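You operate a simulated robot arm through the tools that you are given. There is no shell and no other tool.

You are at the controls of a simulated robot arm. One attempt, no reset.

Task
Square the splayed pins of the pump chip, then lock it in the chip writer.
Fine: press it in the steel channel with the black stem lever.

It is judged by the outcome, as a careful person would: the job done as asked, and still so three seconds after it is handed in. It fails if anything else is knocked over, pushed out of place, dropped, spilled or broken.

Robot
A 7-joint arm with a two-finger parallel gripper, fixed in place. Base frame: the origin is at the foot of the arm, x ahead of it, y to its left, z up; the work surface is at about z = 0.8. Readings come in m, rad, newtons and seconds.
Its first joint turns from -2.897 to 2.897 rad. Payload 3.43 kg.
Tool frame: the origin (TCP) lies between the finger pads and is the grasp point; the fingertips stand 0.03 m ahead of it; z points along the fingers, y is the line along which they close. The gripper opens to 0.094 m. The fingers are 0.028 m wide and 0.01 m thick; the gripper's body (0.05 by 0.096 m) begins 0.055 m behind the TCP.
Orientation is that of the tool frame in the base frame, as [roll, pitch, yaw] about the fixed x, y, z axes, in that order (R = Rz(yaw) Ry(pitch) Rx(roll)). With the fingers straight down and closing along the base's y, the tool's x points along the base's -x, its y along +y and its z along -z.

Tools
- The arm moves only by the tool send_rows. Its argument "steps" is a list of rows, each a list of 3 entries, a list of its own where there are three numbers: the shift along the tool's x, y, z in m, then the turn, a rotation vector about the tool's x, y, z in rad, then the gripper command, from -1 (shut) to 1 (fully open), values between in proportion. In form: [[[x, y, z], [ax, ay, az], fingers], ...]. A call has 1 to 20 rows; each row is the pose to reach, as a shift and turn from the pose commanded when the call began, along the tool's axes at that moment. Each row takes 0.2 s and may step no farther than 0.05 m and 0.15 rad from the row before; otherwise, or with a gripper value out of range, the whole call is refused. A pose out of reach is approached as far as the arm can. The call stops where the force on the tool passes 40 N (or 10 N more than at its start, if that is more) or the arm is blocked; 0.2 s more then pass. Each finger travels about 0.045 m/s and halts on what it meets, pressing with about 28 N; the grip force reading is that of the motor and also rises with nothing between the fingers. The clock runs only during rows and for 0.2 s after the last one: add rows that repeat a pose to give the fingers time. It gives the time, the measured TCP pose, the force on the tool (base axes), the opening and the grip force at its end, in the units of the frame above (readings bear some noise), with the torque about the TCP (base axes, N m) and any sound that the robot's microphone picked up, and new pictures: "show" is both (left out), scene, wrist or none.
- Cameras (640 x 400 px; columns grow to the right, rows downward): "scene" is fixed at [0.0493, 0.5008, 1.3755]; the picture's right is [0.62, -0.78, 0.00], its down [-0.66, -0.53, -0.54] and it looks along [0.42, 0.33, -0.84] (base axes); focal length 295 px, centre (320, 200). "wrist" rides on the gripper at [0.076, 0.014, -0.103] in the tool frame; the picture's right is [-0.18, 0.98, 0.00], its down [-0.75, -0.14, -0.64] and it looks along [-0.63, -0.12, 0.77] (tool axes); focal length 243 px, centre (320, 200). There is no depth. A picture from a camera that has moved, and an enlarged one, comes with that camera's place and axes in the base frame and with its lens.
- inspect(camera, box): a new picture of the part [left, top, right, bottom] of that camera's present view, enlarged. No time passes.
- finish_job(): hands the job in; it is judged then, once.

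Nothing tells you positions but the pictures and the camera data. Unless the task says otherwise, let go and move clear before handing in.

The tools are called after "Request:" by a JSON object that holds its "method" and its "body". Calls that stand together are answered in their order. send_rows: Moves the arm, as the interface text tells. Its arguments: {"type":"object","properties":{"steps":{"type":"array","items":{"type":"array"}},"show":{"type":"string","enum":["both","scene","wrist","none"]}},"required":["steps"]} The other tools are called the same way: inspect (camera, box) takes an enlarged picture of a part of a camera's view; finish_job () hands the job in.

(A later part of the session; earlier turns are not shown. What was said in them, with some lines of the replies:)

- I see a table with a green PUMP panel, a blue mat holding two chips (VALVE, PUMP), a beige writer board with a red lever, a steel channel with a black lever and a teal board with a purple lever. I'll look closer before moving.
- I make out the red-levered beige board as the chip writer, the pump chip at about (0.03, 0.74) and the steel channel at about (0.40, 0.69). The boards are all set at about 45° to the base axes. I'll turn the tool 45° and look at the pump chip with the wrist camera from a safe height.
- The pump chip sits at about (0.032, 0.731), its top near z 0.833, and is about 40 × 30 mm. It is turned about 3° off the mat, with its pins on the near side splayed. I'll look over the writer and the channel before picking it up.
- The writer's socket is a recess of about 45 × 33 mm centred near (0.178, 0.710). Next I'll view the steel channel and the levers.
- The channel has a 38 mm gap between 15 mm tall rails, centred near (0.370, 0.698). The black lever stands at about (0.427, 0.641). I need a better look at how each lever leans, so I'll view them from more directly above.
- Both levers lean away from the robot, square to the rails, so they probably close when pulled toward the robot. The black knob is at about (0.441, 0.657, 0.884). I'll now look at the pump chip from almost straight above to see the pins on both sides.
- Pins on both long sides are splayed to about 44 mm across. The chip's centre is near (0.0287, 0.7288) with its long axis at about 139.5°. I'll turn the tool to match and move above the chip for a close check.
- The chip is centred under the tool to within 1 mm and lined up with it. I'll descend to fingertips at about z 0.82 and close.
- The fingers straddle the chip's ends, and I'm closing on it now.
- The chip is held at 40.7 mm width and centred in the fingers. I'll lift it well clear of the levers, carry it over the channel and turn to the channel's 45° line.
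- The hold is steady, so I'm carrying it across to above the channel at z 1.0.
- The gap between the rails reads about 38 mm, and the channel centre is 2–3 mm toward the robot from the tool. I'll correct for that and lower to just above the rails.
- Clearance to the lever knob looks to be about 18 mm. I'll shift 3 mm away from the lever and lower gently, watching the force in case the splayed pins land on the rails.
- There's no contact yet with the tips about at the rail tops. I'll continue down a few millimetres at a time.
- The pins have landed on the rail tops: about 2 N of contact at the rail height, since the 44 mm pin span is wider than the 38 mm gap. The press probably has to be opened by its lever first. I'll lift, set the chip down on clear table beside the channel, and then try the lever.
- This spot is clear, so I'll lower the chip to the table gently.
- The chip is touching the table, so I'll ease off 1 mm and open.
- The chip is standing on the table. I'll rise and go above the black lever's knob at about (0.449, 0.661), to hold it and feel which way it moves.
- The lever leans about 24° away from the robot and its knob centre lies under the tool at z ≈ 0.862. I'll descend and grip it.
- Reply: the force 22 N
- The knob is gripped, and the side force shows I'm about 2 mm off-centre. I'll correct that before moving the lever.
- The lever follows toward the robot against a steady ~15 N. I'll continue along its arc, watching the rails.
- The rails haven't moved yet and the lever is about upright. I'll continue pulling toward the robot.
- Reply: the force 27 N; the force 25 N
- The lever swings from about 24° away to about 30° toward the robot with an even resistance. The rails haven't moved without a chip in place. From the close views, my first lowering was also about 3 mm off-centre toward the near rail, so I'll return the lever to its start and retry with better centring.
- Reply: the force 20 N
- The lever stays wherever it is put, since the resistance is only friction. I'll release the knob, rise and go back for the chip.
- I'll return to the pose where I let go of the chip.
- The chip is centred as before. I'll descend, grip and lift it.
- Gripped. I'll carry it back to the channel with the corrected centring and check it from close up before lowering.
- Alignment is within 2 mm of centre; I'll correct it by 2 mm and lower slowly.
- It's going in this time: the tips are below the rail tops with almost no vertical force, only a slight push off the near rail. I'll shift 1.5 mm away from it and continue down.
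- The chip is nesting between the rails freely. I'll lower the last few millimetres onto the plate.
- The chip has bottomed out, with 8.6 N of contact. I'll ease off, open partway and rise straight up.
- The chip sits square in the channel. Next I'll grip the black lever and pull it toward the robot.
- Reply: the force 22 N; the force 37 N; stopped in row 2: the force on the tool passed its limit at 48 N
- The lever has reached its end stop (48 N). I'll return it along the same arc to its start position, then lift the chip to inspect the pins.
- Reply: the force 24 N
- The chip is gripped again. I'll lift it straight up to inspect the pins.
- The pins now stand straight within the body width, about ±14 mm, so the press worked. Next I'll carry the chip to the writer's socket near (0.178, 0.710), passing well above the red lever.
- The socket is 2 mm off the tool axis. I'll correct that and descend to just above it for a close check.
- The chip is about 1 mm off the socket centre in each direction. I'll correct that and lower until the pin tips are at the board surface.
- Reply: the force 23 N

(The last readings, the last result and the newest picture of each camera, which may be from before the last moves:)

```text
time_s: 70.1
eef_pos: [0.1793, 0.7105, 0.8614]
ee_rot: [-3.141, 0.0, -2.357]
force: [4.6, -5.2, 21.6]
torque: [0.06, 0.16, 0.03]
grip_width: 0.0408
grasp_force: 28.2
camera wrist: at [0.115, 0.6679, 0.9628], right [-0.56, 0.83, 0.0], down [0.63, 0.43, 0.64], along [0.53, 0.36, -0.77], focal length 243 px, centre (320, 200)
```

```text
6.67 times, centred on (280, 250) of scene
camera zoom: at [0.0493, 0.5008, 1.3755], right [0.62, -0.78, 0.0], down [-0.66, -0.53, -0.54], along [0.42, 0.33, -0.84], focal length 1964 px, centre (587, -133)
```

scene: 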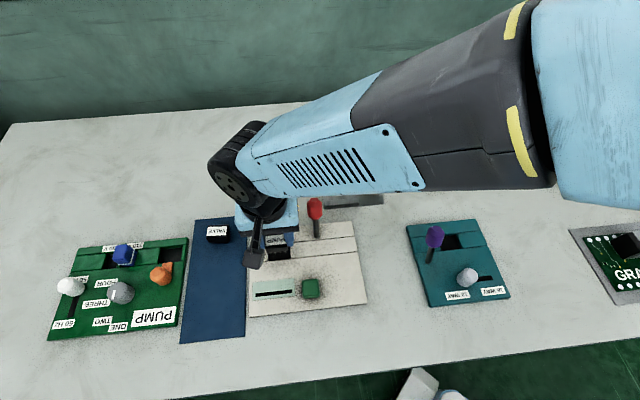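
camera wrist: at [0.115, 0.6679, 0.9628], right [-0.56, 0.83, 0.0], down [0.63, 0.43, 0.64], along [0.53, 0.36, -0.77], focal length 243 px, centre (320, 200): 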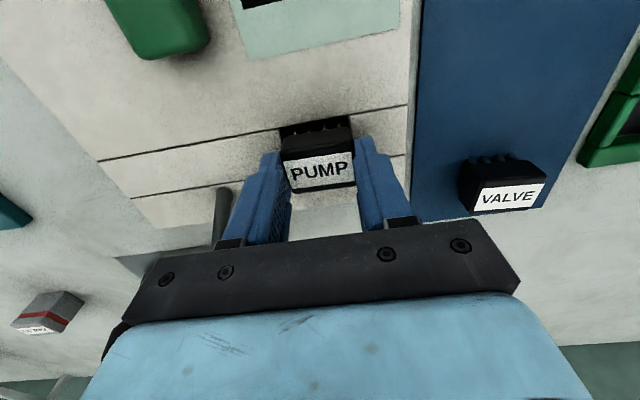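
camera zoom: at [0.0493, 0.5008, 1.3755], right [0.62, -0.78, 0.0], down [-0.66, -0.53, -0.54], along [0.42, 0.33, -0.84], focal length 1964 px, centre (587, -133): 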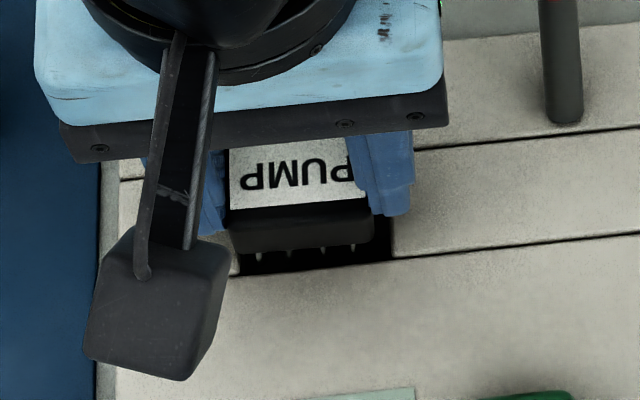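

There is already 21 N of contact, earlier than I expected. I'll look closely to see what is touching before going further.

Request:
{"method": "inspect", "body": {"camera": "wrist", "box": [270, 110, 320, 170]}}

Request:
{"method": "inspect", "body": {"camera": "wrist", "box": [330, 110, 390, 170]}}

Request:
{"method": "inspect", "body": {"camera": "scene", "box": [262, 232, 302, 262]}}

```text
6.67 times, centred on (295, 140) of wrist
camera zoom: at [0.115, 0.6679, 0.9628], right [-0.56, 0.83, 0.0], down [0.63, 0.43, 0.64], along [0.53, 0.36, -0.77], focal length 1618 px, centre (487, 600)
```

zoom: 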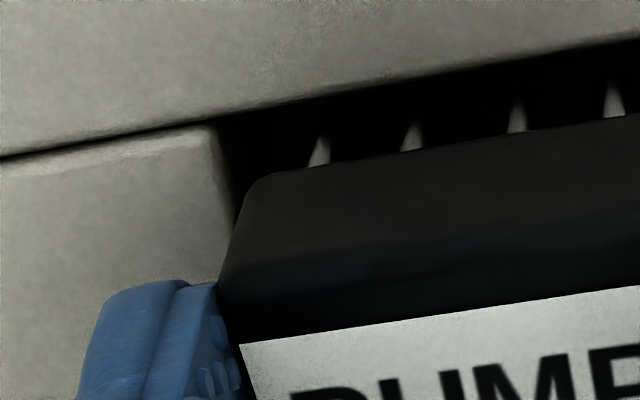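

```text
6.67 times, centred on (360, 140) of wrist
camera zoom: at [0.115, 0.6679, 0.9628], right [-0.56, 0.83, 0.0], down [0.63, 0.43, 0.64], along [0.53, 0.36, -0.77], focal length 1618 px, centre (53, 600)
```

zoom: 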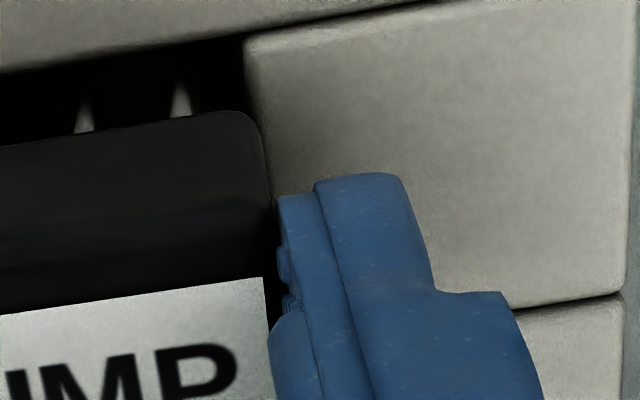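

```text
13.33 times, centred on (282, 247) of scene
camera zoom: at [0.0493, 0.5008, 1.3755], right [0.62, -0.78, 0.0], down [-0.66, -0.53, -0.54], along [0.42, 0.33, -0.84], focal length 3928 px, centre (827, -427)
```

zoom: 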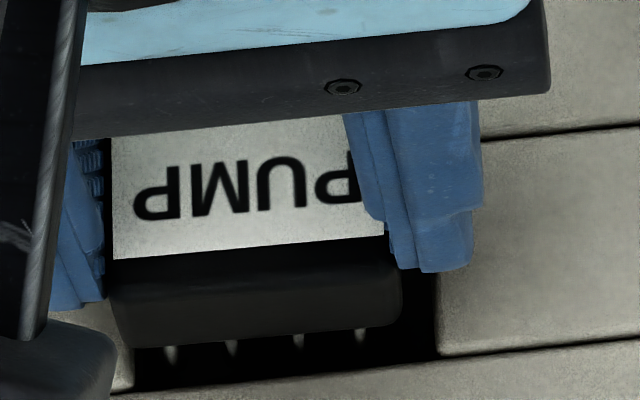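

The force suggests contact on the +y side, and the scene view shows the chip about 2 mm too far that way. I'll lift slightly, shift 1.5 mm toward −y and feel down again.

Request:
{"method": "send_rows", "body": {"steps": [[[0, 0, -0.002], [0, 0, 0], -1], [[0, 0, -0.004], [0, 0, 0], -1], [[0, -0.0015, -0.004], [0, 0, 0], -1], [[0, -0.0015, -0.002], [0, 0, 0], -1], [[0, -0.0015, -0.001], [0, 0, 0], -1], [[0, -0.0015, 0.0], [0, 0, 0], -1]], "show": "none"}}

```text
time_s: 71.5
eef_pos: [0.1782, 0.7097, 0.8578]
ee_rot: [-3.14, -0.003, -2.357]
force: [0.7, 1.2, 0.8]
torque: [0.02, -0.06, -0.03]
grip_width: 0.0411
grasp_force: 28.0
```

That cleared it: no force, and the chip is already lower than before. Continuing down in 1 mm steps.

Request:
{"method": "send_rows", "body": {"steps": [[[0, 0, 0.001], [0, 0, 0], -1], [[0, 0, 0.002], [0, 0, 0], -1], [[0, 0, 0.003], [0, 0, 0], -1]], "show": "wrist"}}

Request:
{"method": "inspect", "body": {"camera": "wrist", "box": [240, 60, 400, 190]}}

Request:
{"method": "inspect", "body": {"camera": "scene", "box": [262, 232, 302, 262]}}

```text
time_s: 72.3
eef_pos: [0.178, 0.7088, 0.8555]
ee_rot: [-3.139, -0.002, -2.357]
force: [0.6, 0.6, 0.6]
torque: [0.03, 0.01, 0.04]
grip_width: 0.0411
grasp_force: 27.6
camera wrist: at [0.1152, 0.6666, 0.9581], right [-0.56, 0.83, 0.0], down [0.63, 0.43, 0.64], along [0.53, 0.36, -0.77], focal length 243 px, centre (320, 200)
```

wrist: 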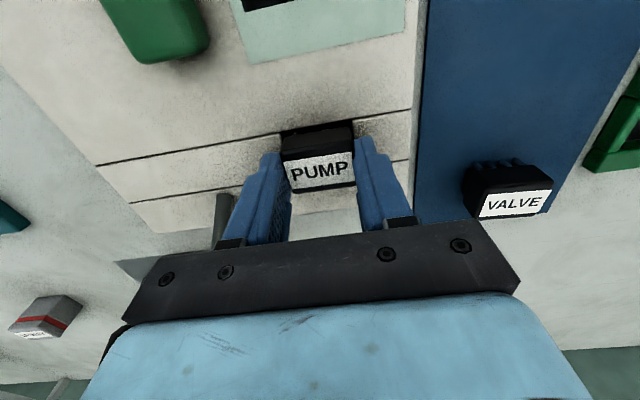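

```text
3.08 times, centred on (320, 125) of wrist
camera zoom: at [0.1152, 0.6666, 0.9581], right [-0.56, 0.83, 0.0], down [0.63, 0.43, 0.64], along [0.53, 0.36, -0.77], focal length 746 px, centre (320, 431)
```

zoom: 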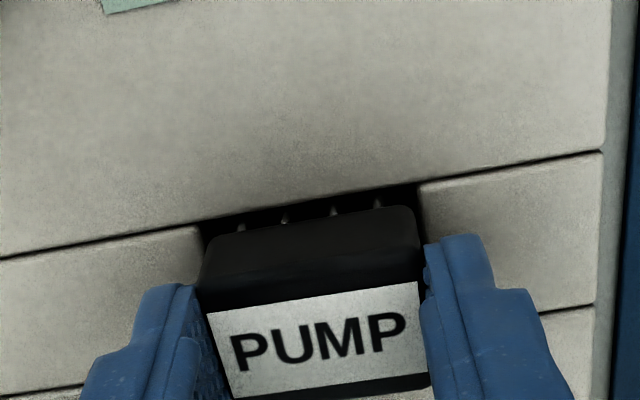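

```text
13.33 times, centred on (282, 247) of scene
camera zoom: at [0.0493, 0.5008, 1.3755], right [0.62, -0.78, 0.0], down [-0.66, -0.53, -0.54], along [0.42, 0.33, -0.84], focal length 3928 px, centre (827, -427)
```

zoom: 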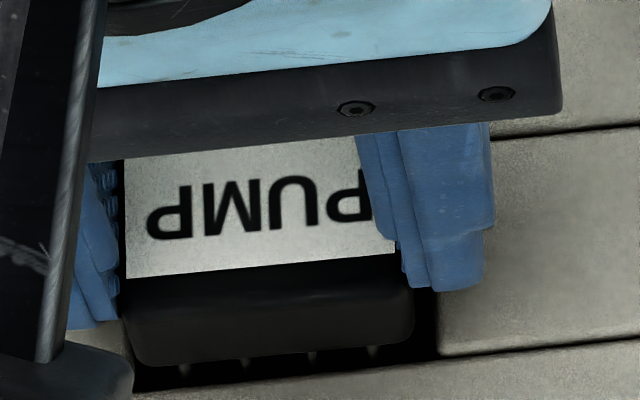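

Request:
{"method": "send_rows", "body": {"steps": [[[0, -0.0005, 0.001], [0, 0, 0], -1], [[0, -0.0005, 0.002], [0, 0, 0], -1], [[0, -0.0005, 0.003], [0, 0, 0], -1]], "show": "none"}}

```text
time_s: 73.1
eef_pos: [0.1786, 0.7072, 0.8525]
ee_rot: [-3.141, -0.002, -2.359]
force: [2.2, 2.8, 1.9]
torque: [0.11, -0.12, 0.05]
grip_width: 0.0408
grasp_force: 27.3
```

A slight push comes from the near wall, so I'll shift 1 mm away and continue.

Request:
{"method": "send_rows", "body": {"steps": [[[-0.001, 0, 0], [0, 0, 0], -1], [[-0.0012, 0, 0.001], [0, 0, 0], -1], [[-0.0012, 0, 0.002], [0, 0, 0], -1]], "show": "none"}}

```text
time_s: 73.9
eef_pos: [0.18, 0.7089, 0.8507]
ee_rot: [-3.14, -0.001, -2.358]
force: [0.7, 0.7, -0.1]
torque: [0.02, -0.01, 0.0]
grip_width: 0.0411
grasp_force: 28.6
```

Request:
{"method": "send_rows", "body": {"steps": [[[0, 0, 0.001], [0, 0, 0], -1], [[0, 0, 0.002], [0, 0, 0], -1]], "show": "wrist"}}

Request:
{"method": "inspect", "body": {"camera": "wrist", "box": [240, 60, 400, 190]}}

Request:
{"method": "inspect", "body": {"camera": "scene", "box": [262, 232, 302, 262]}}

```text
time_s: 74.5
eef_pos: [0.1795, 0.7091, 0.8493]
ee_rot: [3.141, -0.001, -2.356]
force: [-0.7, -0.8, 6.1]
torque: [-0.18, -0.08, -0.06]
grip_width: 0.041
grasp_force: 28.1
camera wrist: at [0.1168, 0.6667, 0.9519], right [-0.56, 0.83, 0.0], down [0.63, 0.43, 0.64], along [0.53, 0.36, -0.77], focal length 243 px, centre (320, 200)
```

wrist: 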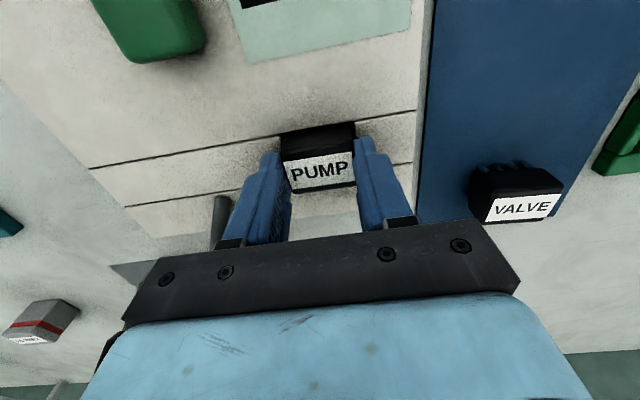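

```text
3.08 times, centred on (320, 125) of wrist
camera zoom: at [0.1168, 0.6667, 0.9519], right [-0.56, 0.83, 0.0], down [0.63, 0.43, 0.64], along [0.53, 0.36, -0.77], focal length 746 px, centre (320, 431)
```

zoom: 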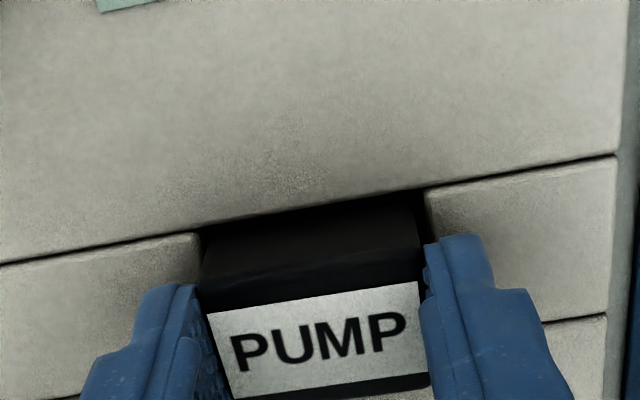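

```text
13.33 times, centred on (282, 247) of scene
camera zoom: at [0.0493, 0.5008, 1.3755], right [0.62, -0.78, 0.0], down [-0.66, -0.53, -0.54], along [0.42, 0.33, -0.84], focal length 3928 px, centre (827, -427)
```

zoom: 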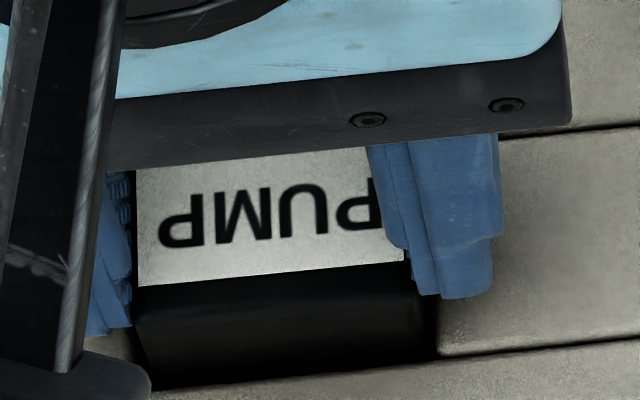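

The chip is down in the socket and the left fingertip is just touching the board's surface. I'll ease up half a millimetre and release.

Request:
{"method": "send_rows", "body": {"steps": [[[0, 0, -0.001], [0, 0, 0], -1], [[0, 0, -0.001], [0, 0, 0], 0.0], [[0, 0, -0.001], [0, 0, 0], 0.15], [[0, 0, -0.001], [0, 0, 0], 0.3], [[0, 0, -0.001], [0, 0, 0], 0.3], [[0, 0, -0.02], [0, 0, 0], 0.3], [[0, 0, -0.06], [0, 0, 0], 0.3], [[0, 0, -0.1], [0, 0, 0], 0.3], [[0, 0, -0.13], [0, 0, 0], 0.3], [[0, 0, -0.13], [0, 0, 0], 0.3]], "show": "both"}}

Request:
{"method": "inspect", "body": {"camera": "wrist", "box": [220, 20, 420, 180]}}

Request:
{"method": "inspect", "body": {"camera": "scene", "box": [240, 190, 350, 280]}}

```text
time_s: 76.7
eef_pos: [0.1828, 0.7093, 0.9781]
ee_rot: [-3.139, -0.002, -2.355]
force: [-0.1, -0.9, -0.8]
torque: [-0.04, 0.04, 0.03]
grip_width: 0.0612
grasp_force: 0.1
camera wrist: at [0.1199, 0.6669, 1.0811], right [-0.56, 0.83, 0.0], down [0.63, 0.43, 0.64], along [0.53, 0.36, -0.77], focal length 243 px, centre (320, 200)
```

scene: 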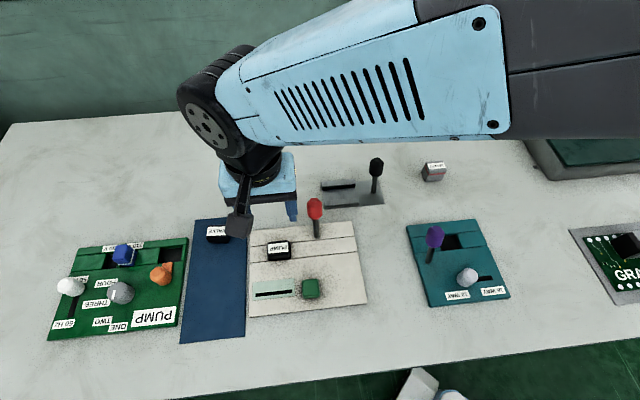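
wrist: 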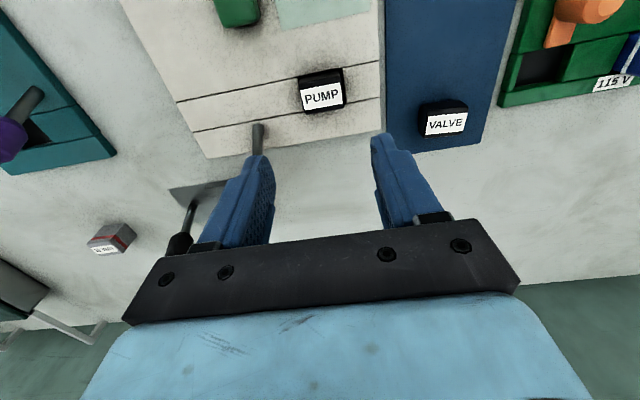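

```text
2.50 times, centred on (320, 100) of wrist
camera zoom: at [0.1199, 0.6669, 1.0811], right [-0.56, 0.83, 0.0], down [0.63, 0.43, 0.64], along [0.53, 0.36, -0.77], focal length 606 px, centre (320, 450)
```

zoom: 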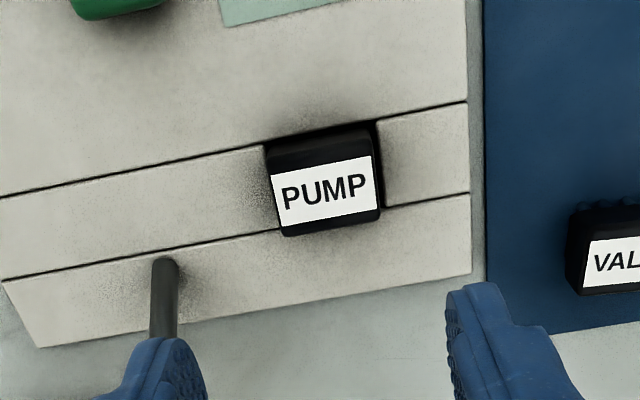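

```text
4.44 times, centred on (295, 235) of scene
camera zoom: at [0.0493, 0.5008, 1.3755], right [0.62, -0.78, 0.0], down [-0.66, -0.53, -0.54], along [0.42, 0.33, -0.84], focal length 1309 px, centre (431, 44)
```

zoom: 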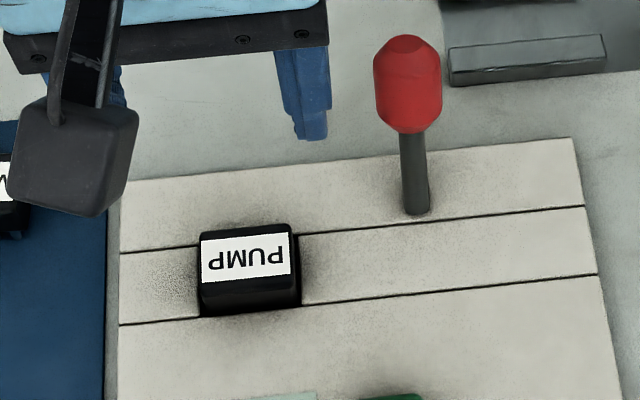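

The chip sits in the socket. The red lever's base is near (0.251, 0.672), leaning away from the robot just as the black one did, so I'll move above its knob and check.

Request:
{"method": "send_rows", "body": {"steps": [[[-0.0157, -0.0253, 0], [0, 0, 0], 0.4], [[-0.0313, -0.0507, 0], [0, 0, 0], 0.4], [[-0.047, -0.076, 0], [0, 0, 0], 0.4], [[-0.047, -0.076, 0], [0, 0, 0], 0.4], [[-0.047, -0.076, 0], [0, 0, 0], 0.4]], "show": "both"}}

Request:
{"method": "inspect", "body": {"camera": "wrist", "box": [240, 40, 440, 200]}}

Request:
{"method": "inspect", "body": {"camera": "scene", "box": [250, 180, 370, 280]}}

```text
time_s: 77.9
eef_pos: [0.2699, 0.6903, 0.9784]
ee_rot: [3.141, -0.003, -2.356]
force: [-0.7, -0.2, -0.3]
torque: [0.02, -0.02, -0.01]
grip_width: 0.0657
grasp_force: 0.2
camera wrist: at [0.2065, 0.6467, 1.081], right [-0.56, 0.83, 0.0], down [0.63, 0.43, 0.64], along [0.53, 0.36, -0.77], focal length 243 px, centre (320, 200)
```

scene: 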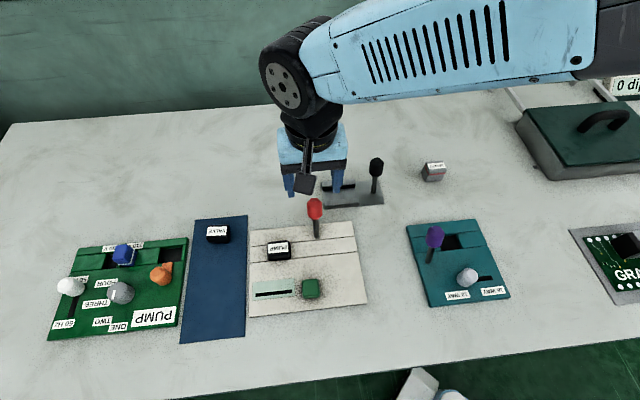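
wrist: 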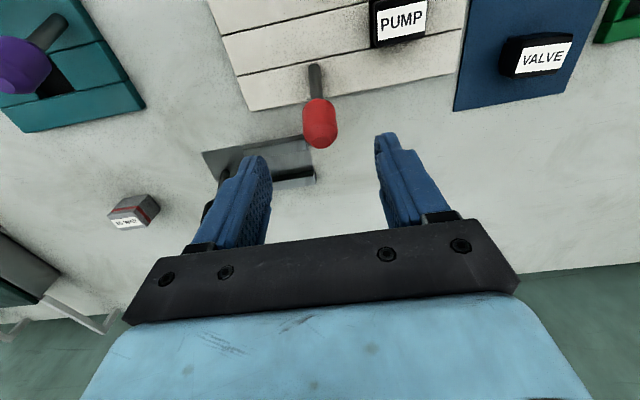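

```text
2.50 times, centred on (340, 120) of wrist
camera zoom: at [0.2065, 0.6467, 1.081], right [-0.56, 0.83, 0.0], down [0.63, 0.43, 0.64], along [0.53, 0.36, -0.77], focal length 606 px, centre (270, 400)
```

zoom: 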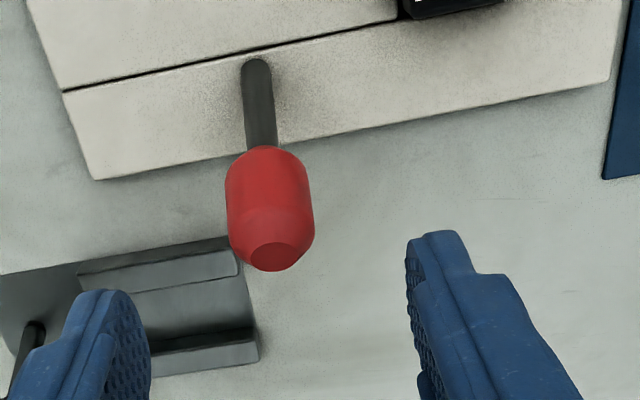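

```text
4.00 times, centred on (310, 230) of scene
camera zoom: at [0.0493, 0.5008, 1.3755], right [0.62, -0.78, 0.0], down [-0.66, -0.53, -0.54], along [0.42, 0.33, -0.84], focal length 1178 px, centre (360, 80)
```

zoom: 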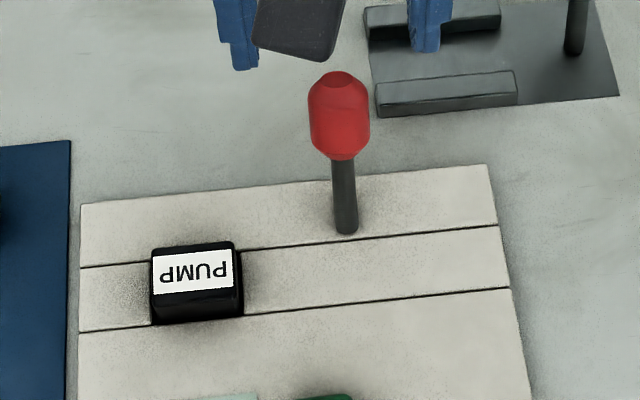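

The red knob is at about z 0.87, with the lever leaning roughly 30° away. I'll descend and grip it.

Request:
{"method": "send_rows", "body": {"steps": [[[-0.006, -0.0015, 0.03], [0, 0, 0], 0.4], [[-0.006, -0.0015, 0.07], [0, 0, 0], 0.4], [[-0.006, -0.0015, 0.105], [0, 0, 0], 0.4], [[-0.006, -0.0015, 0.105], [0, 0, 0], 0.4], [[-0.006, -0.0015, 0.105], [0, 0, 0], -1], [[-0.006, -0.0015, 0.105], [0, 0, 0], -1], [[-0.006, -0.0015, 0.105], [0, 0, 0], -1], [[-0.006, -0.0015, 0.105], [0, 0, 0], -1]], "show": "both"}}

Request:
{"method": "inspect", "body": {"camera": "wrist", "box": [240, 0, 500, 240]}}

```text
time_s: 79.7
eef_pos: [0.2763, 0.6941, 0.8729]
ee_rot: [-3.139, -0.002, -2.36]
force: [17.7, -17.8, -1.1]
torque: [0.41, 0.21, -0.24]
grip_width: 0.0321
grasp_force: 44.9
camera wrist: at [0.2133, 0.6514, 0.9759], right [-0.56, 0.83, 0.0], down [0.63, 0.43, 0.64], along [0.53, 0.36, -0.77], focal length 243 px, centre (320, 200)
```

scene: 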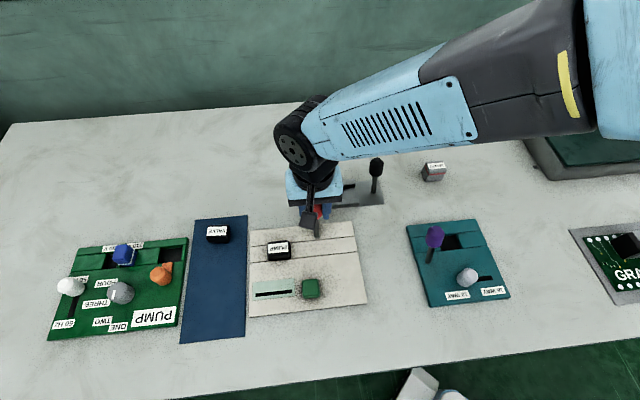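
wrist: 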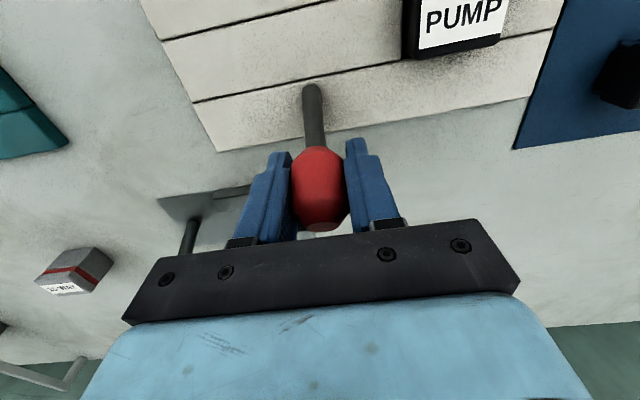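

```text
1.67 times, centred on (370, 120) of wrist
camera zoom: at [0.2133, 0.6514, 0.9759], right [-0.56, 0.83, 0.0], down [0.63, 0.43, 0.64], along [0.53, 0.36, -0.77], focal length 404 px, centre (237, 333)
```

zoom: 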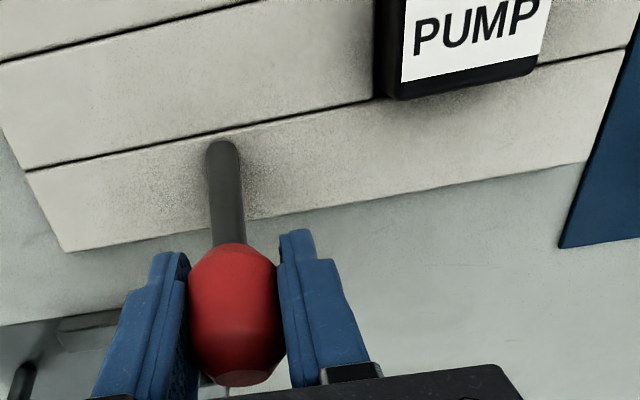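

Request:
{"method": "send_rows", "body": {"steps": [[[0, -0.001, 0], [0, 0, 0], -1], [[0, -0.002, 0], [0, 0, 0], -1], [[0, -0.003, 0], [0, 0, 0], -1], [[0, -0.003, 0], [0, 0, 0], -1]], "show": "none"}}

```text
time_s: 80.7
eef_pos: [0.2739, 0.6943, 0.8741]
ee_rot: [3.138, 0.001, -2.358]
force: [12.4, 17.2, 11.5]
torque: [0.6, -0.69, 0.02]
grip_width: 0.0319
grasp_force: 44.9
```

The grip is centred now. I'll pull the red lever toward the robot along its arc.

Request:
{"method": "send_rows", "body": {"steps": [[[0.005, 0, -0.0024], [0, 0, 0], -1], [[0.01, 0, -0.0044], [0, 0, 0], -1], [[0.015, 0, -0.006], [0, 0, 0], -1], [[0.02, 0, -0.0071], [0, 0, 0], -1], [[0.025, 0, -0.0078], [0, 0, 0], -1], [[0.03, 0, -0.0082], [0, 0, 0], -1], [[0.035, 0, -0.0081], [0, 0, 0], -1]], "show": "both"}}

Request:
{"method": "inspect", "body": {"camera": "wrist", "box": [280, 0, 540, 240]}}

Request:
{"method": "inspect", "body": {"camera": "scene", "box": [240, 190, 350, 290]}}

```text
time_s: 82.3
eef_pos: [0.2497, 0.6665, 0.8812]
ee_rot: [3.14, -0.001, -2.355]
force: [-2.5, 31.1, -1.5]
torque: [0.48, -1.39, -0.03]
grip_width: 0.0296
grasp_force: 44.8
camera wrist: at [0.1862, 0.6236, 0.9847], right [-0.56, 0.83, 0.0], down [0.63, 0.43, 0.64], along [0.53, 0.36, -0.77], focal length 243 px, centre (320, 200)
```

scene: 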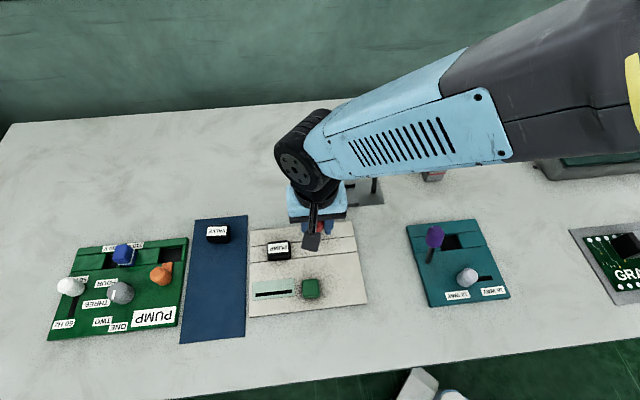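
wrist: 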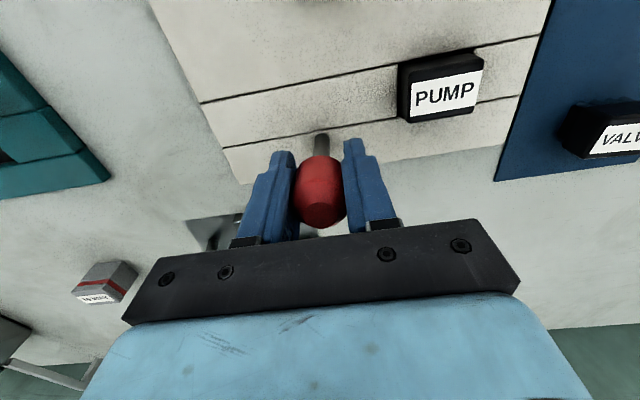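

```text
1.67 times, centred on (410, 120) of wrist
camera zoom: at [0.1862, 0.6236, 0.9847], right [-0.56, 0.83, 0.0], down [0.63, 0.43, 0.64], along [0.53, 0.36, -0.77], focal length 404 px, centre (170, 333)
```

zoom: 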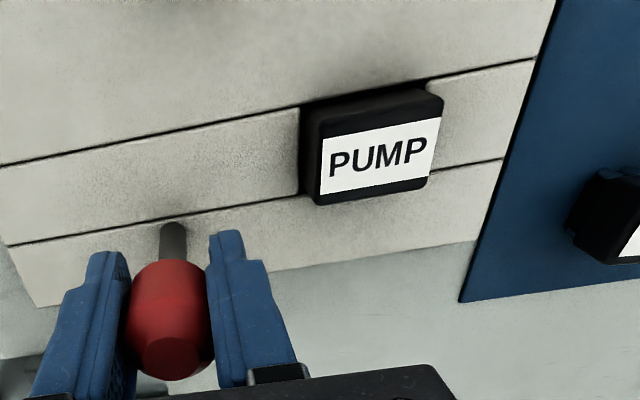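

```text
4.00 times, centred on (295, 240) of scene
camera zoom: at [0.0493, 0.5008, 1.3755], right [0.62, -0.78, 0.0], down [-0.66, -0.53, -0.54], along [0.42, 0.33, -0.84], focal length 1178 px, centre (420, 40)
```

zoom: 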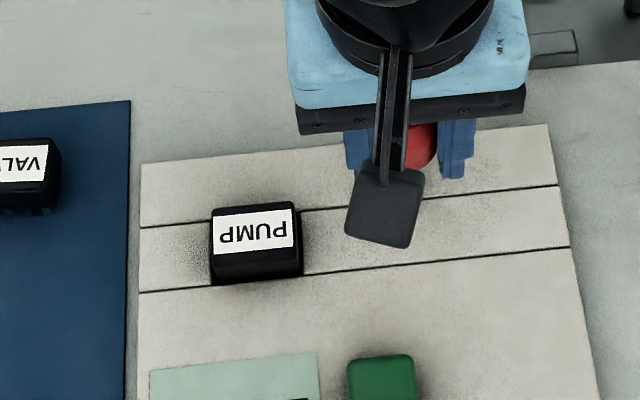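

The lever is upright. I'll ease the sideways load and continue to the end stop.

Request:
{"method": "send_rows", "body": {"steps": [[[0, 0.001, 0], [0, 0, 0], -1], [[0, 0.002, 0], [0, 0, 0], -1], [[0.004, 0.002, 0.0002], [0, 0, 0], -1], [[0.008, 0.002, 0.0008], [0, 0, 0], -1], [[0.012, 0.002, 0.0016], [0, 0, 0], -1], [[0.016, 0.002, 0.0025], [0, 0, 0], -1]], "show": "none"}}

```text
time_s: 83.7
eef_pos: [0.2378, 0.6554, 0.8788]
ee_rot: [-3.14, -0.004, -2.358]
force: [18.2, 9.9, 8.2]
torque: [1.08, -0.92, 0.1]
grip_width: 0.0301
grasp_force: 44.9
```

Request:
{"method": "send_rows", "body": {"steps": [[[0.004, 0, 0.0014], [0, 0, 0], -1], [[0.008, 0, 0.0028], [0, 0, 0], -1], [[0.011, 0, 0.004], [0, 0, 0], -1], [[0.014, 0, 0.0053], [0, 0, 0], -1]], "show": "both"}}

Request:
{"method": "inspect", "body": {"camera": "wrist", "box": [280, 0, 540, 240]}}

Request:
{"method": "inspect", "body": {"camera": "scene", "box": [240, 190, 350, 290]}}

```text
time_s: 84.7
eef_pos: [0.2305, 0.6466, 0.8737]
ee_rot: [3.141, 0.0, -2.359]
force: [27.5, 24.8, 9.7]
torque: [0.97, -0.91, -0.02]
grip_width: 0.0314
grasp_force: 44.9
camera wrist: at [0.166, 0.6037, 0.9766], right [-0.56, 0.83, 0.0], down [0.63, 0.43, 0.64], along [0.53, 0.36, -0.77], focal length 243 px, centre (320, 200)
```

scene: 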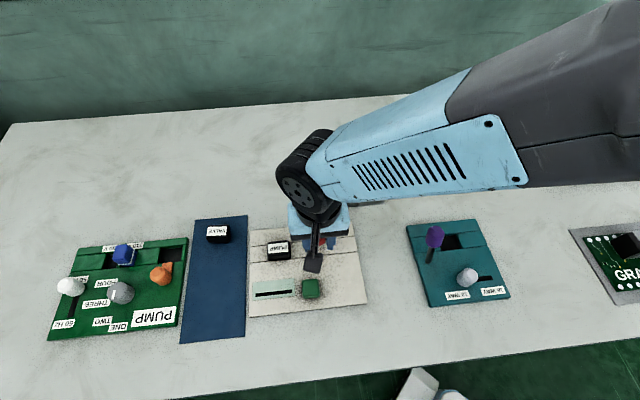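
wrist: 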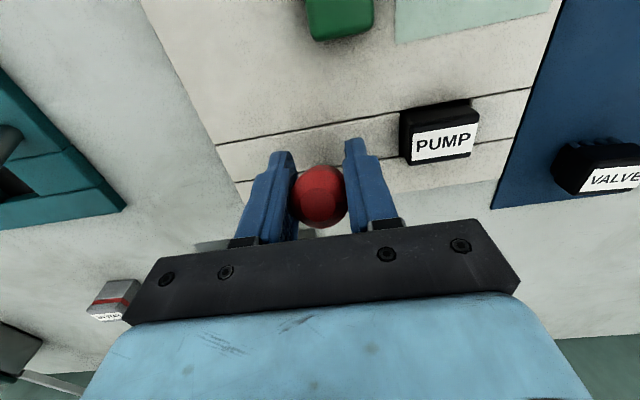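

```text
1.67 times, centred on (410, 120) of wrist
camera zoom: at [0.166, 0.6037, 0.9766], right [-0.56, 0.83, 0.0], down [0.63, 0.43, 0.64], along [0.53, 0.36, -0.77], focal length 404 px, centre (170, 333)
```

zoom: 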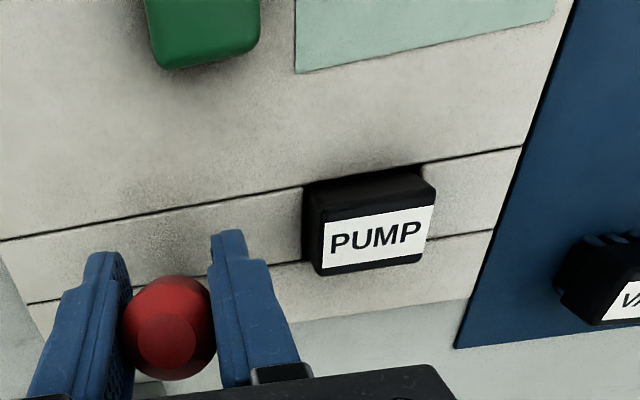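

```text
4.00 times, centred on (295, 240) of scene
camera zoom: at [0.0493, 0.5008, 1.3755], right [0.62, -0.78, 0.0], down [-0.66, -0.53, -0.54], along [0.42, 0.33, -0.84], focal length 1178 px, centre (420, 40)
```

zoom: 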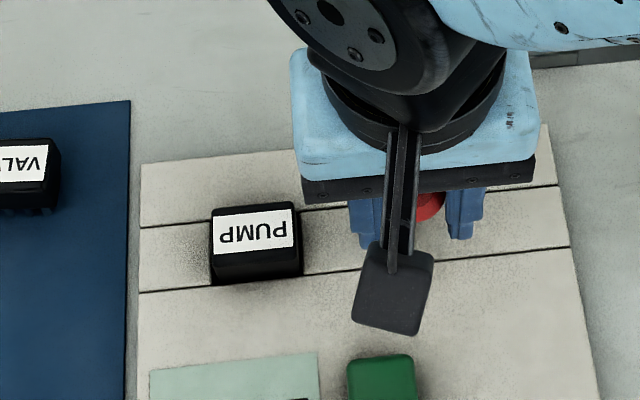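

The force has risen to about 37 N, so the lever is near its stop. One small extra push to be sure it's home.

Request:
{"method": "send_rows", "body": {"steps": [[[0.001, 0, 0.0003], [0, 0, 0], -1], [[0.002, 0, 0.0007], [0, 0, 0], -1], [[0.003, 0, 0.001], [0, 0, 0], -1]], "show": "none"}}

```text
time_s: 85.2
eef_pos: [0.2297, 0.6474, 0.875]
ee_rot: [-3.142, 0.002, -2.359]
force: [7.0, 9.8, -7.0]
torque: [-0.48, 0.63, 0.08]
grip_width: 0.0313
grasp_force: 45.0
stopped in row 2: the force on the tool passed its limit at 50 N (the readings are from after the stop); the commanded pose is now the measured one
```

The lever is firmly against its stop. I'll release it and rise straight up.

Request:
{"method": "send_rows", "body": {"steps": [[[0, 0, 0], [0, 0, 0], -0.2], [[0, 0, 0], [0, 0, 0], 0.2], [[0, 0, 0], [0, 0, 0], 0.4], [[0, 0, 0], [0, 0, 0], 0.4], [[0, 0, -0.04], [0, 0, 0], 0.4], [[0, 0, -0.08], [0, 0, 0], 0.4], [[0, 0, -0.12], [0, 0, 0], 0.4], [[0, 0, -0.12], [0, 0, 0], 0.4]], "show": "both"}}

Request:
{"method": "inspect", "body": {"camera": "wrist", "box": [240, 20, 480, 200]}}

Request:
{"method": "inspect", "body": {"camera": "scene", "box": [240, 190, 350, 290]}}

```text
time_s: 87.0
eef_pos: [0.2259, 0.6478, 0.9944]
ee_rot: [3.142, 0.002, -2.358]
force: [0.6, 0.2, 0.0]
torque: [0.0, 0.02, 0.01]
grip_width: 0.066
grasp_force: 0.1
camera wrist: at [0.1632, 0.6044, 1.0975], right [-0.56, 0.83, 0.0], down [0.63, 0.43, 0.64], along [0.53, 0.36, -0.77], focal length 243 px, centre (320, 200)
```

scene: 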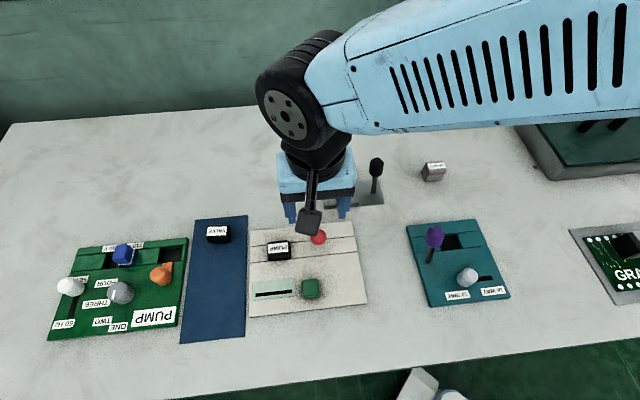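
wrist: 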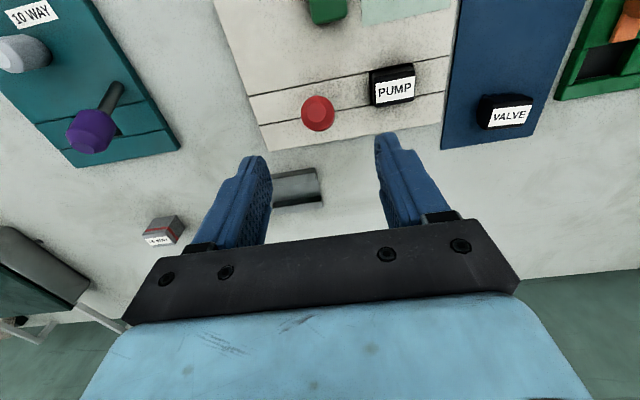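

```text
2.22 times, centred on (360, 110) of wrist
camera zoom: at [0.1632, 0.6044, 1.0975], right [-0.56, 0.83, 0.0], down [0.63, 0.43, 0.64], along [0.53, 0.36, -0.77], focal length 539 px, centre (231, 400)
```

zoom: 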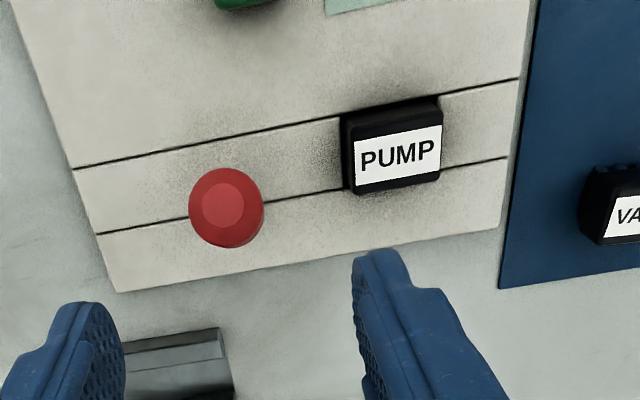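

```text
4.00 times, centred on (295, 240) of scene
camera zoom: at [0.0493, 0.5008, 1.3755], right [0.62, -0.78, 0.0], down [-0.66, -0.53, -0.54], along [0.42, 0.33, -0.84], focal length 1178 px, centre (420, 40)
```

zoom: 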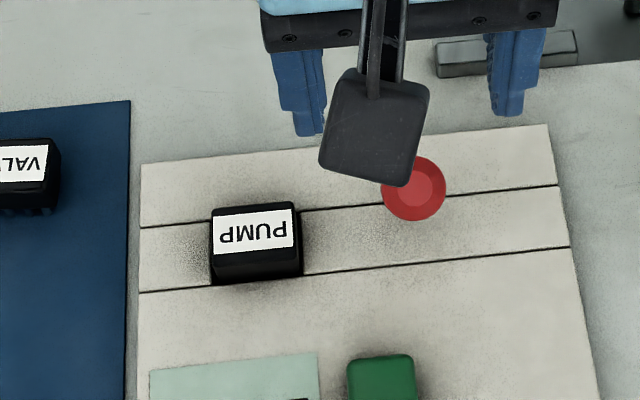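

The red lever is now thrown toward the robot and stays there, and the chip is still in the socket. I'll take a close look at the chip to confirm it is seated and level.

Request:
{"method": "send_rows", "body": {"steps": [[[0, 0.026, 0], [0, 0, 0], 0.4], [[0, 0.052, 0], [0, 0, 0], 0.4], [[0, 0.078, 0], [0, 0, 0], 0.4], [[0, 0.078, 0.03], [0, 0, 0], 0.4], [[0, 0.078, 0.05], [0, 0, 0], 0.4], [[0, 0.078, 0.05], [0, 0, 0], 0.4]], "show": "both"}}

Request:
{"method": "inspect", "body": {"camera": "wrist", "box": [270, 80, 390, 180]}}

Request:
{"method": "inspect", "body": {"camera": "scene", "box": [255, 215, 345, 285]}}

```text
time_s: 88.4
eef_pos: [0.1704, 0.7029, 0.9452]
ee_rot: [-3.142, 0.002, -2.357]
force: [0.3, -0.3, 0.5]
torque: [0.03, -0.01, 0.01]
grip_width: 0.0657
grasp_force: 0.1
camera wrist: at [0.1067, 0.6597, 1.047], right [-0.56, 0.83, 0.0], down [0.63, 0.43, 0.64], along [0.53, 0.36, -0.77], focal length 243 px, centre (320, 200)
```

scene: 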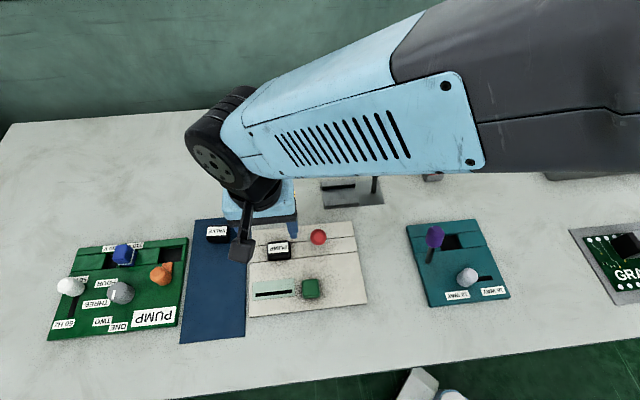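
wrist: 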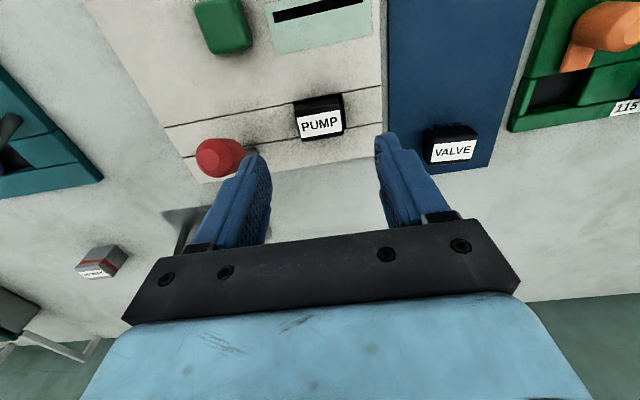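

```text
4.00 times, centred on (330, 130) of wrist
camera zoom: at [0.1067, 0.6597, 1.047], right [-0.56, 0.83, 0.0], down [0.63, 0.43, 0.64], along [0.53, 0.36, -0.77], focal length 970 px, centre (280, 480)
```

zoom: 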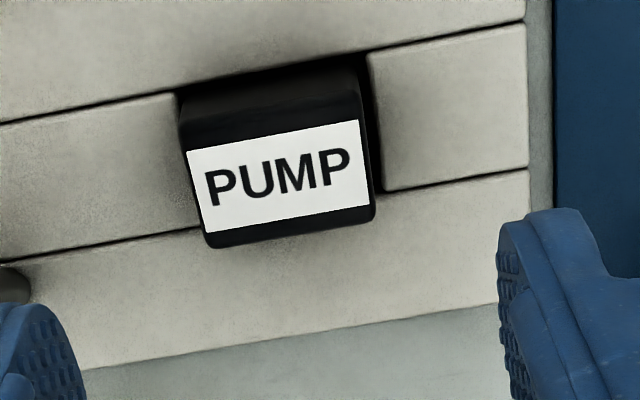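

```text
5.71 times, centred on (300, 250) of scene
camera zoom: at [0.0493, 0.5008, 1.3755], right [0.62, -0.78, 0.0], down [-0.66, -0.53, -0.54], along [0.42, 0.33, -0.84], focal length 1683 px, centre (434, -86)
```

zoom: 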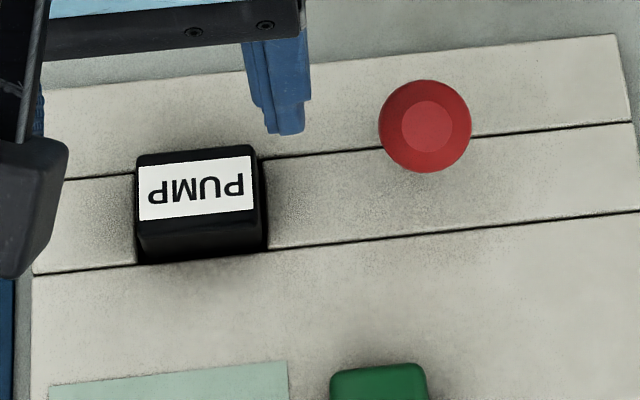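

The chip is level and square in the socket, at the same height as when its pins met the floor, and the red lever is thrown. I'll move the arm up and clear, then take a last look at everything.

Request:
{"method": "send_rows", "body": {"steps": [[[0, 0, -0.04], [0, 0, 0], 0.4], [[0, 0, -0.08], [0, 0, 0], 0.4], [[0, 0, -0.12], [0, 0, 0], 0.4], [[-0.01, -0.04, -0.15], [0, 0, 0], 0.4], [[-0.02, -0.085, -0.15], [0, 0, 0], 0.4], [[-0.03, -0.13, -0.15], [0, 0, 0], 0.4], [[-0.04, -0.175, -0.15], [0, 0, 0], 0.4], [[-0.05, -0.22, -0.15], [0, 0, 0], 0.4], [[-0.05, -0.265, -0.15], [0, 0, 0], 0.4], [[-0.05, -0.3, -0.15], [0, 0, 0], 0.4], [[-0.05, -0.3, -0.15], [0, 0, 0], 0.4]], "show": "both"}}

Request:
{"method": "inspect", "body": {"camera": "scene", "box": [240, 140, 400, 290]}}

```text
refused: row 4 steps farther than a row can; nothing moved
```

```text
2.67 times, centred on (320, 215) of scene
camera zoom: at [0.0493, 0.5008, 1.3755], right [0.62, -0.78, 0.0], down [-0.66, -0.53, -0.54], along [0.42, 0.33, -0.84], focal length 786 px, centre (320, 160)
```

zoom: 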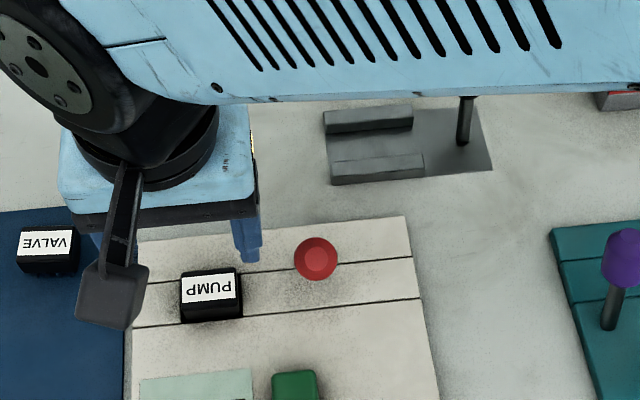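

One row's step was too long, so the call was refused and nothing moved. I'll repeat it with smaller steps.

Request:
{"method": "send_rows", "body": {"steps": [[[0, 0, -0.04], [0, 0, 0], 0.4], [[0, 0, -0.08], [0, 0, 0], 0.4], [[0, 0, -0.12], [0, 0, 0], 0.4], [[0, 0, -0.15], [0, 0, 0], 0.4], [[-0.01, -0.04, -0.15], [0, 0, 0], 0.4], [[-0.02, -0.08, -0.15], [0, 0, 0], 0.4], [[-0.03, -0.12, -0.15], [0, 0, 0], 0.4], [[-0.04, -0.16, -0.15], [0, 0, 0], 0.4], [[-0.05, -0.2, -0.15], [0, 0, 0], 0.4], [[-0.05, -0.24, -0.15], [0, 0, 0], 0.4], [[-0.05, -0.28, -0.15], [0, 0, 0], 0.4], [[-0.05, -0.28, -0.15], [0, 0, 0], 0.4]], "show": "both"}}

Request:
{"method": "inspect", "body": {"camera": "scene", "box": [240, 140, 400, 290]}}

Request:
{"method": "inspect", "body": {"camera": "scene", "box": [240, 215, 350, 290]}}

```text
time_s: 91.0
eef_pos: [0.4052, 0.5346, 1.0944]
ee_rot: [3.139, 0.0, -2.359]
force: [-0.4, 0.3, -0.1]
torque: [0.01, 0.06, 0.02]
grip_width: 0.066
grasp_force: 0.0
camera wrist: at [0.341, 0.4918, 1.1969], right [-0.56, 0.83, 0.0], down [0.63, 0.43, 0.64], along [0.53, 0.36, -0.77], focal length 243 px, centre (320, 200)
```

scene: 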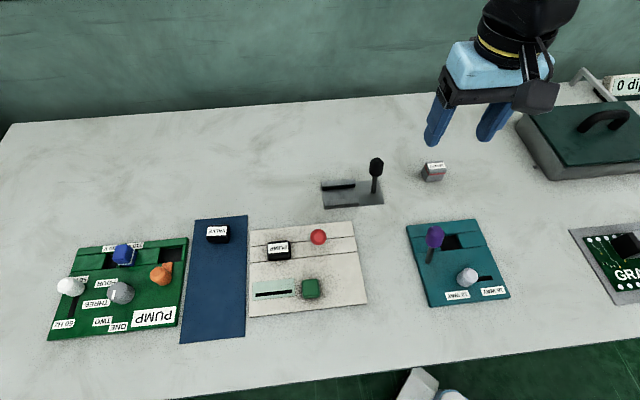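
wrist: 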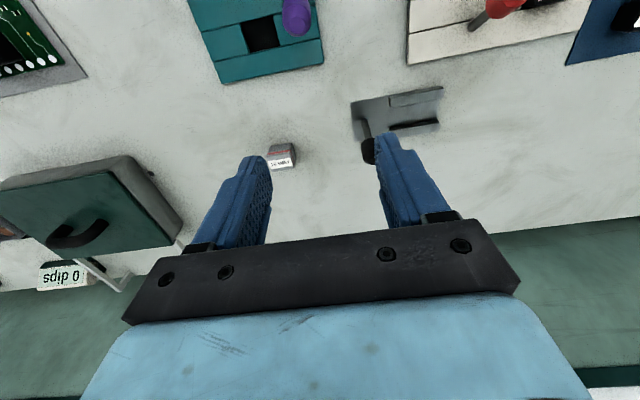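

```text
2.67 times, centred on (320, 215) of scene
camera zoom: at [0.0493, 0.5008, 1.3755], right [0.62, -0.78, 0.0], down [-0.66, -0.53, -0.54], along [0.42, 0.33, -0.84], focal length 786 px, centre (320, 160)
```

zoom: 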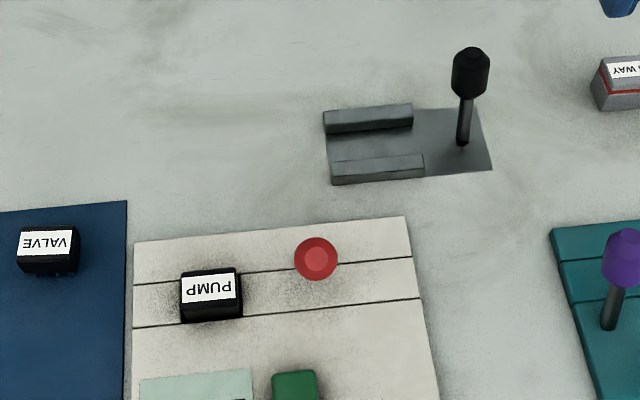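

```text
5.33 times, centred on (295, 252) of scene
camera zoom: at [0.0493, 0.5008, 1.3755], right [0.62, -0.78, 0.0], down [-0.66, -0.53, -0.54], along [0.42, 0.33, -0.84], focal length 1571 px, centre (453, -80)
```

zoom: 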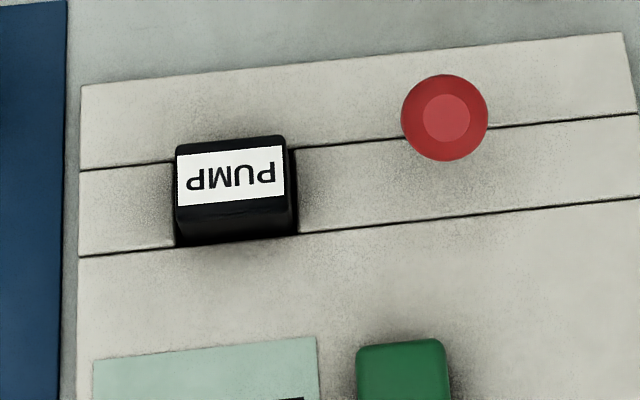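

The arm is clear. The pump chip sits square in the writer's socket with its pins squared and the red lever thrown to its stop. The black lever is back where it began and nothing else has moved, so I'm handing the job in.

Request:
{"method": "finish_job", "body": {}}

```text
The job is handed in.
```

The pump chip's pins are squared and the chip is locked in the writer. I handed the job in, and I don't have the verdict.

- **Squaring the pins:** I pressed the chip in the steel channel by pulling the black lever to its end stop. When I lifted it out, the near-side pins stood straight under the body. I couldn't see the far-side pins, but the chip went into the writer's socket afterwards. The black lever is back at about the angle it started at.
- **Locking it in:** The chip is level in the writer's socket, and the red lever is thrown to its end stop toward the robot. It stayed there after I let go, with the arm clear. There was no click or other sign of the lock closing, so the lever position is the only evidence of it.
- **Extra steps:** The chip caught on a channel rail on my first try because I was about 3 mm off centre. I set it on a clear bit of table, tried the black lever empty, then placed it again. Nothing was dropped, and nothing else looked moved in the last picture.
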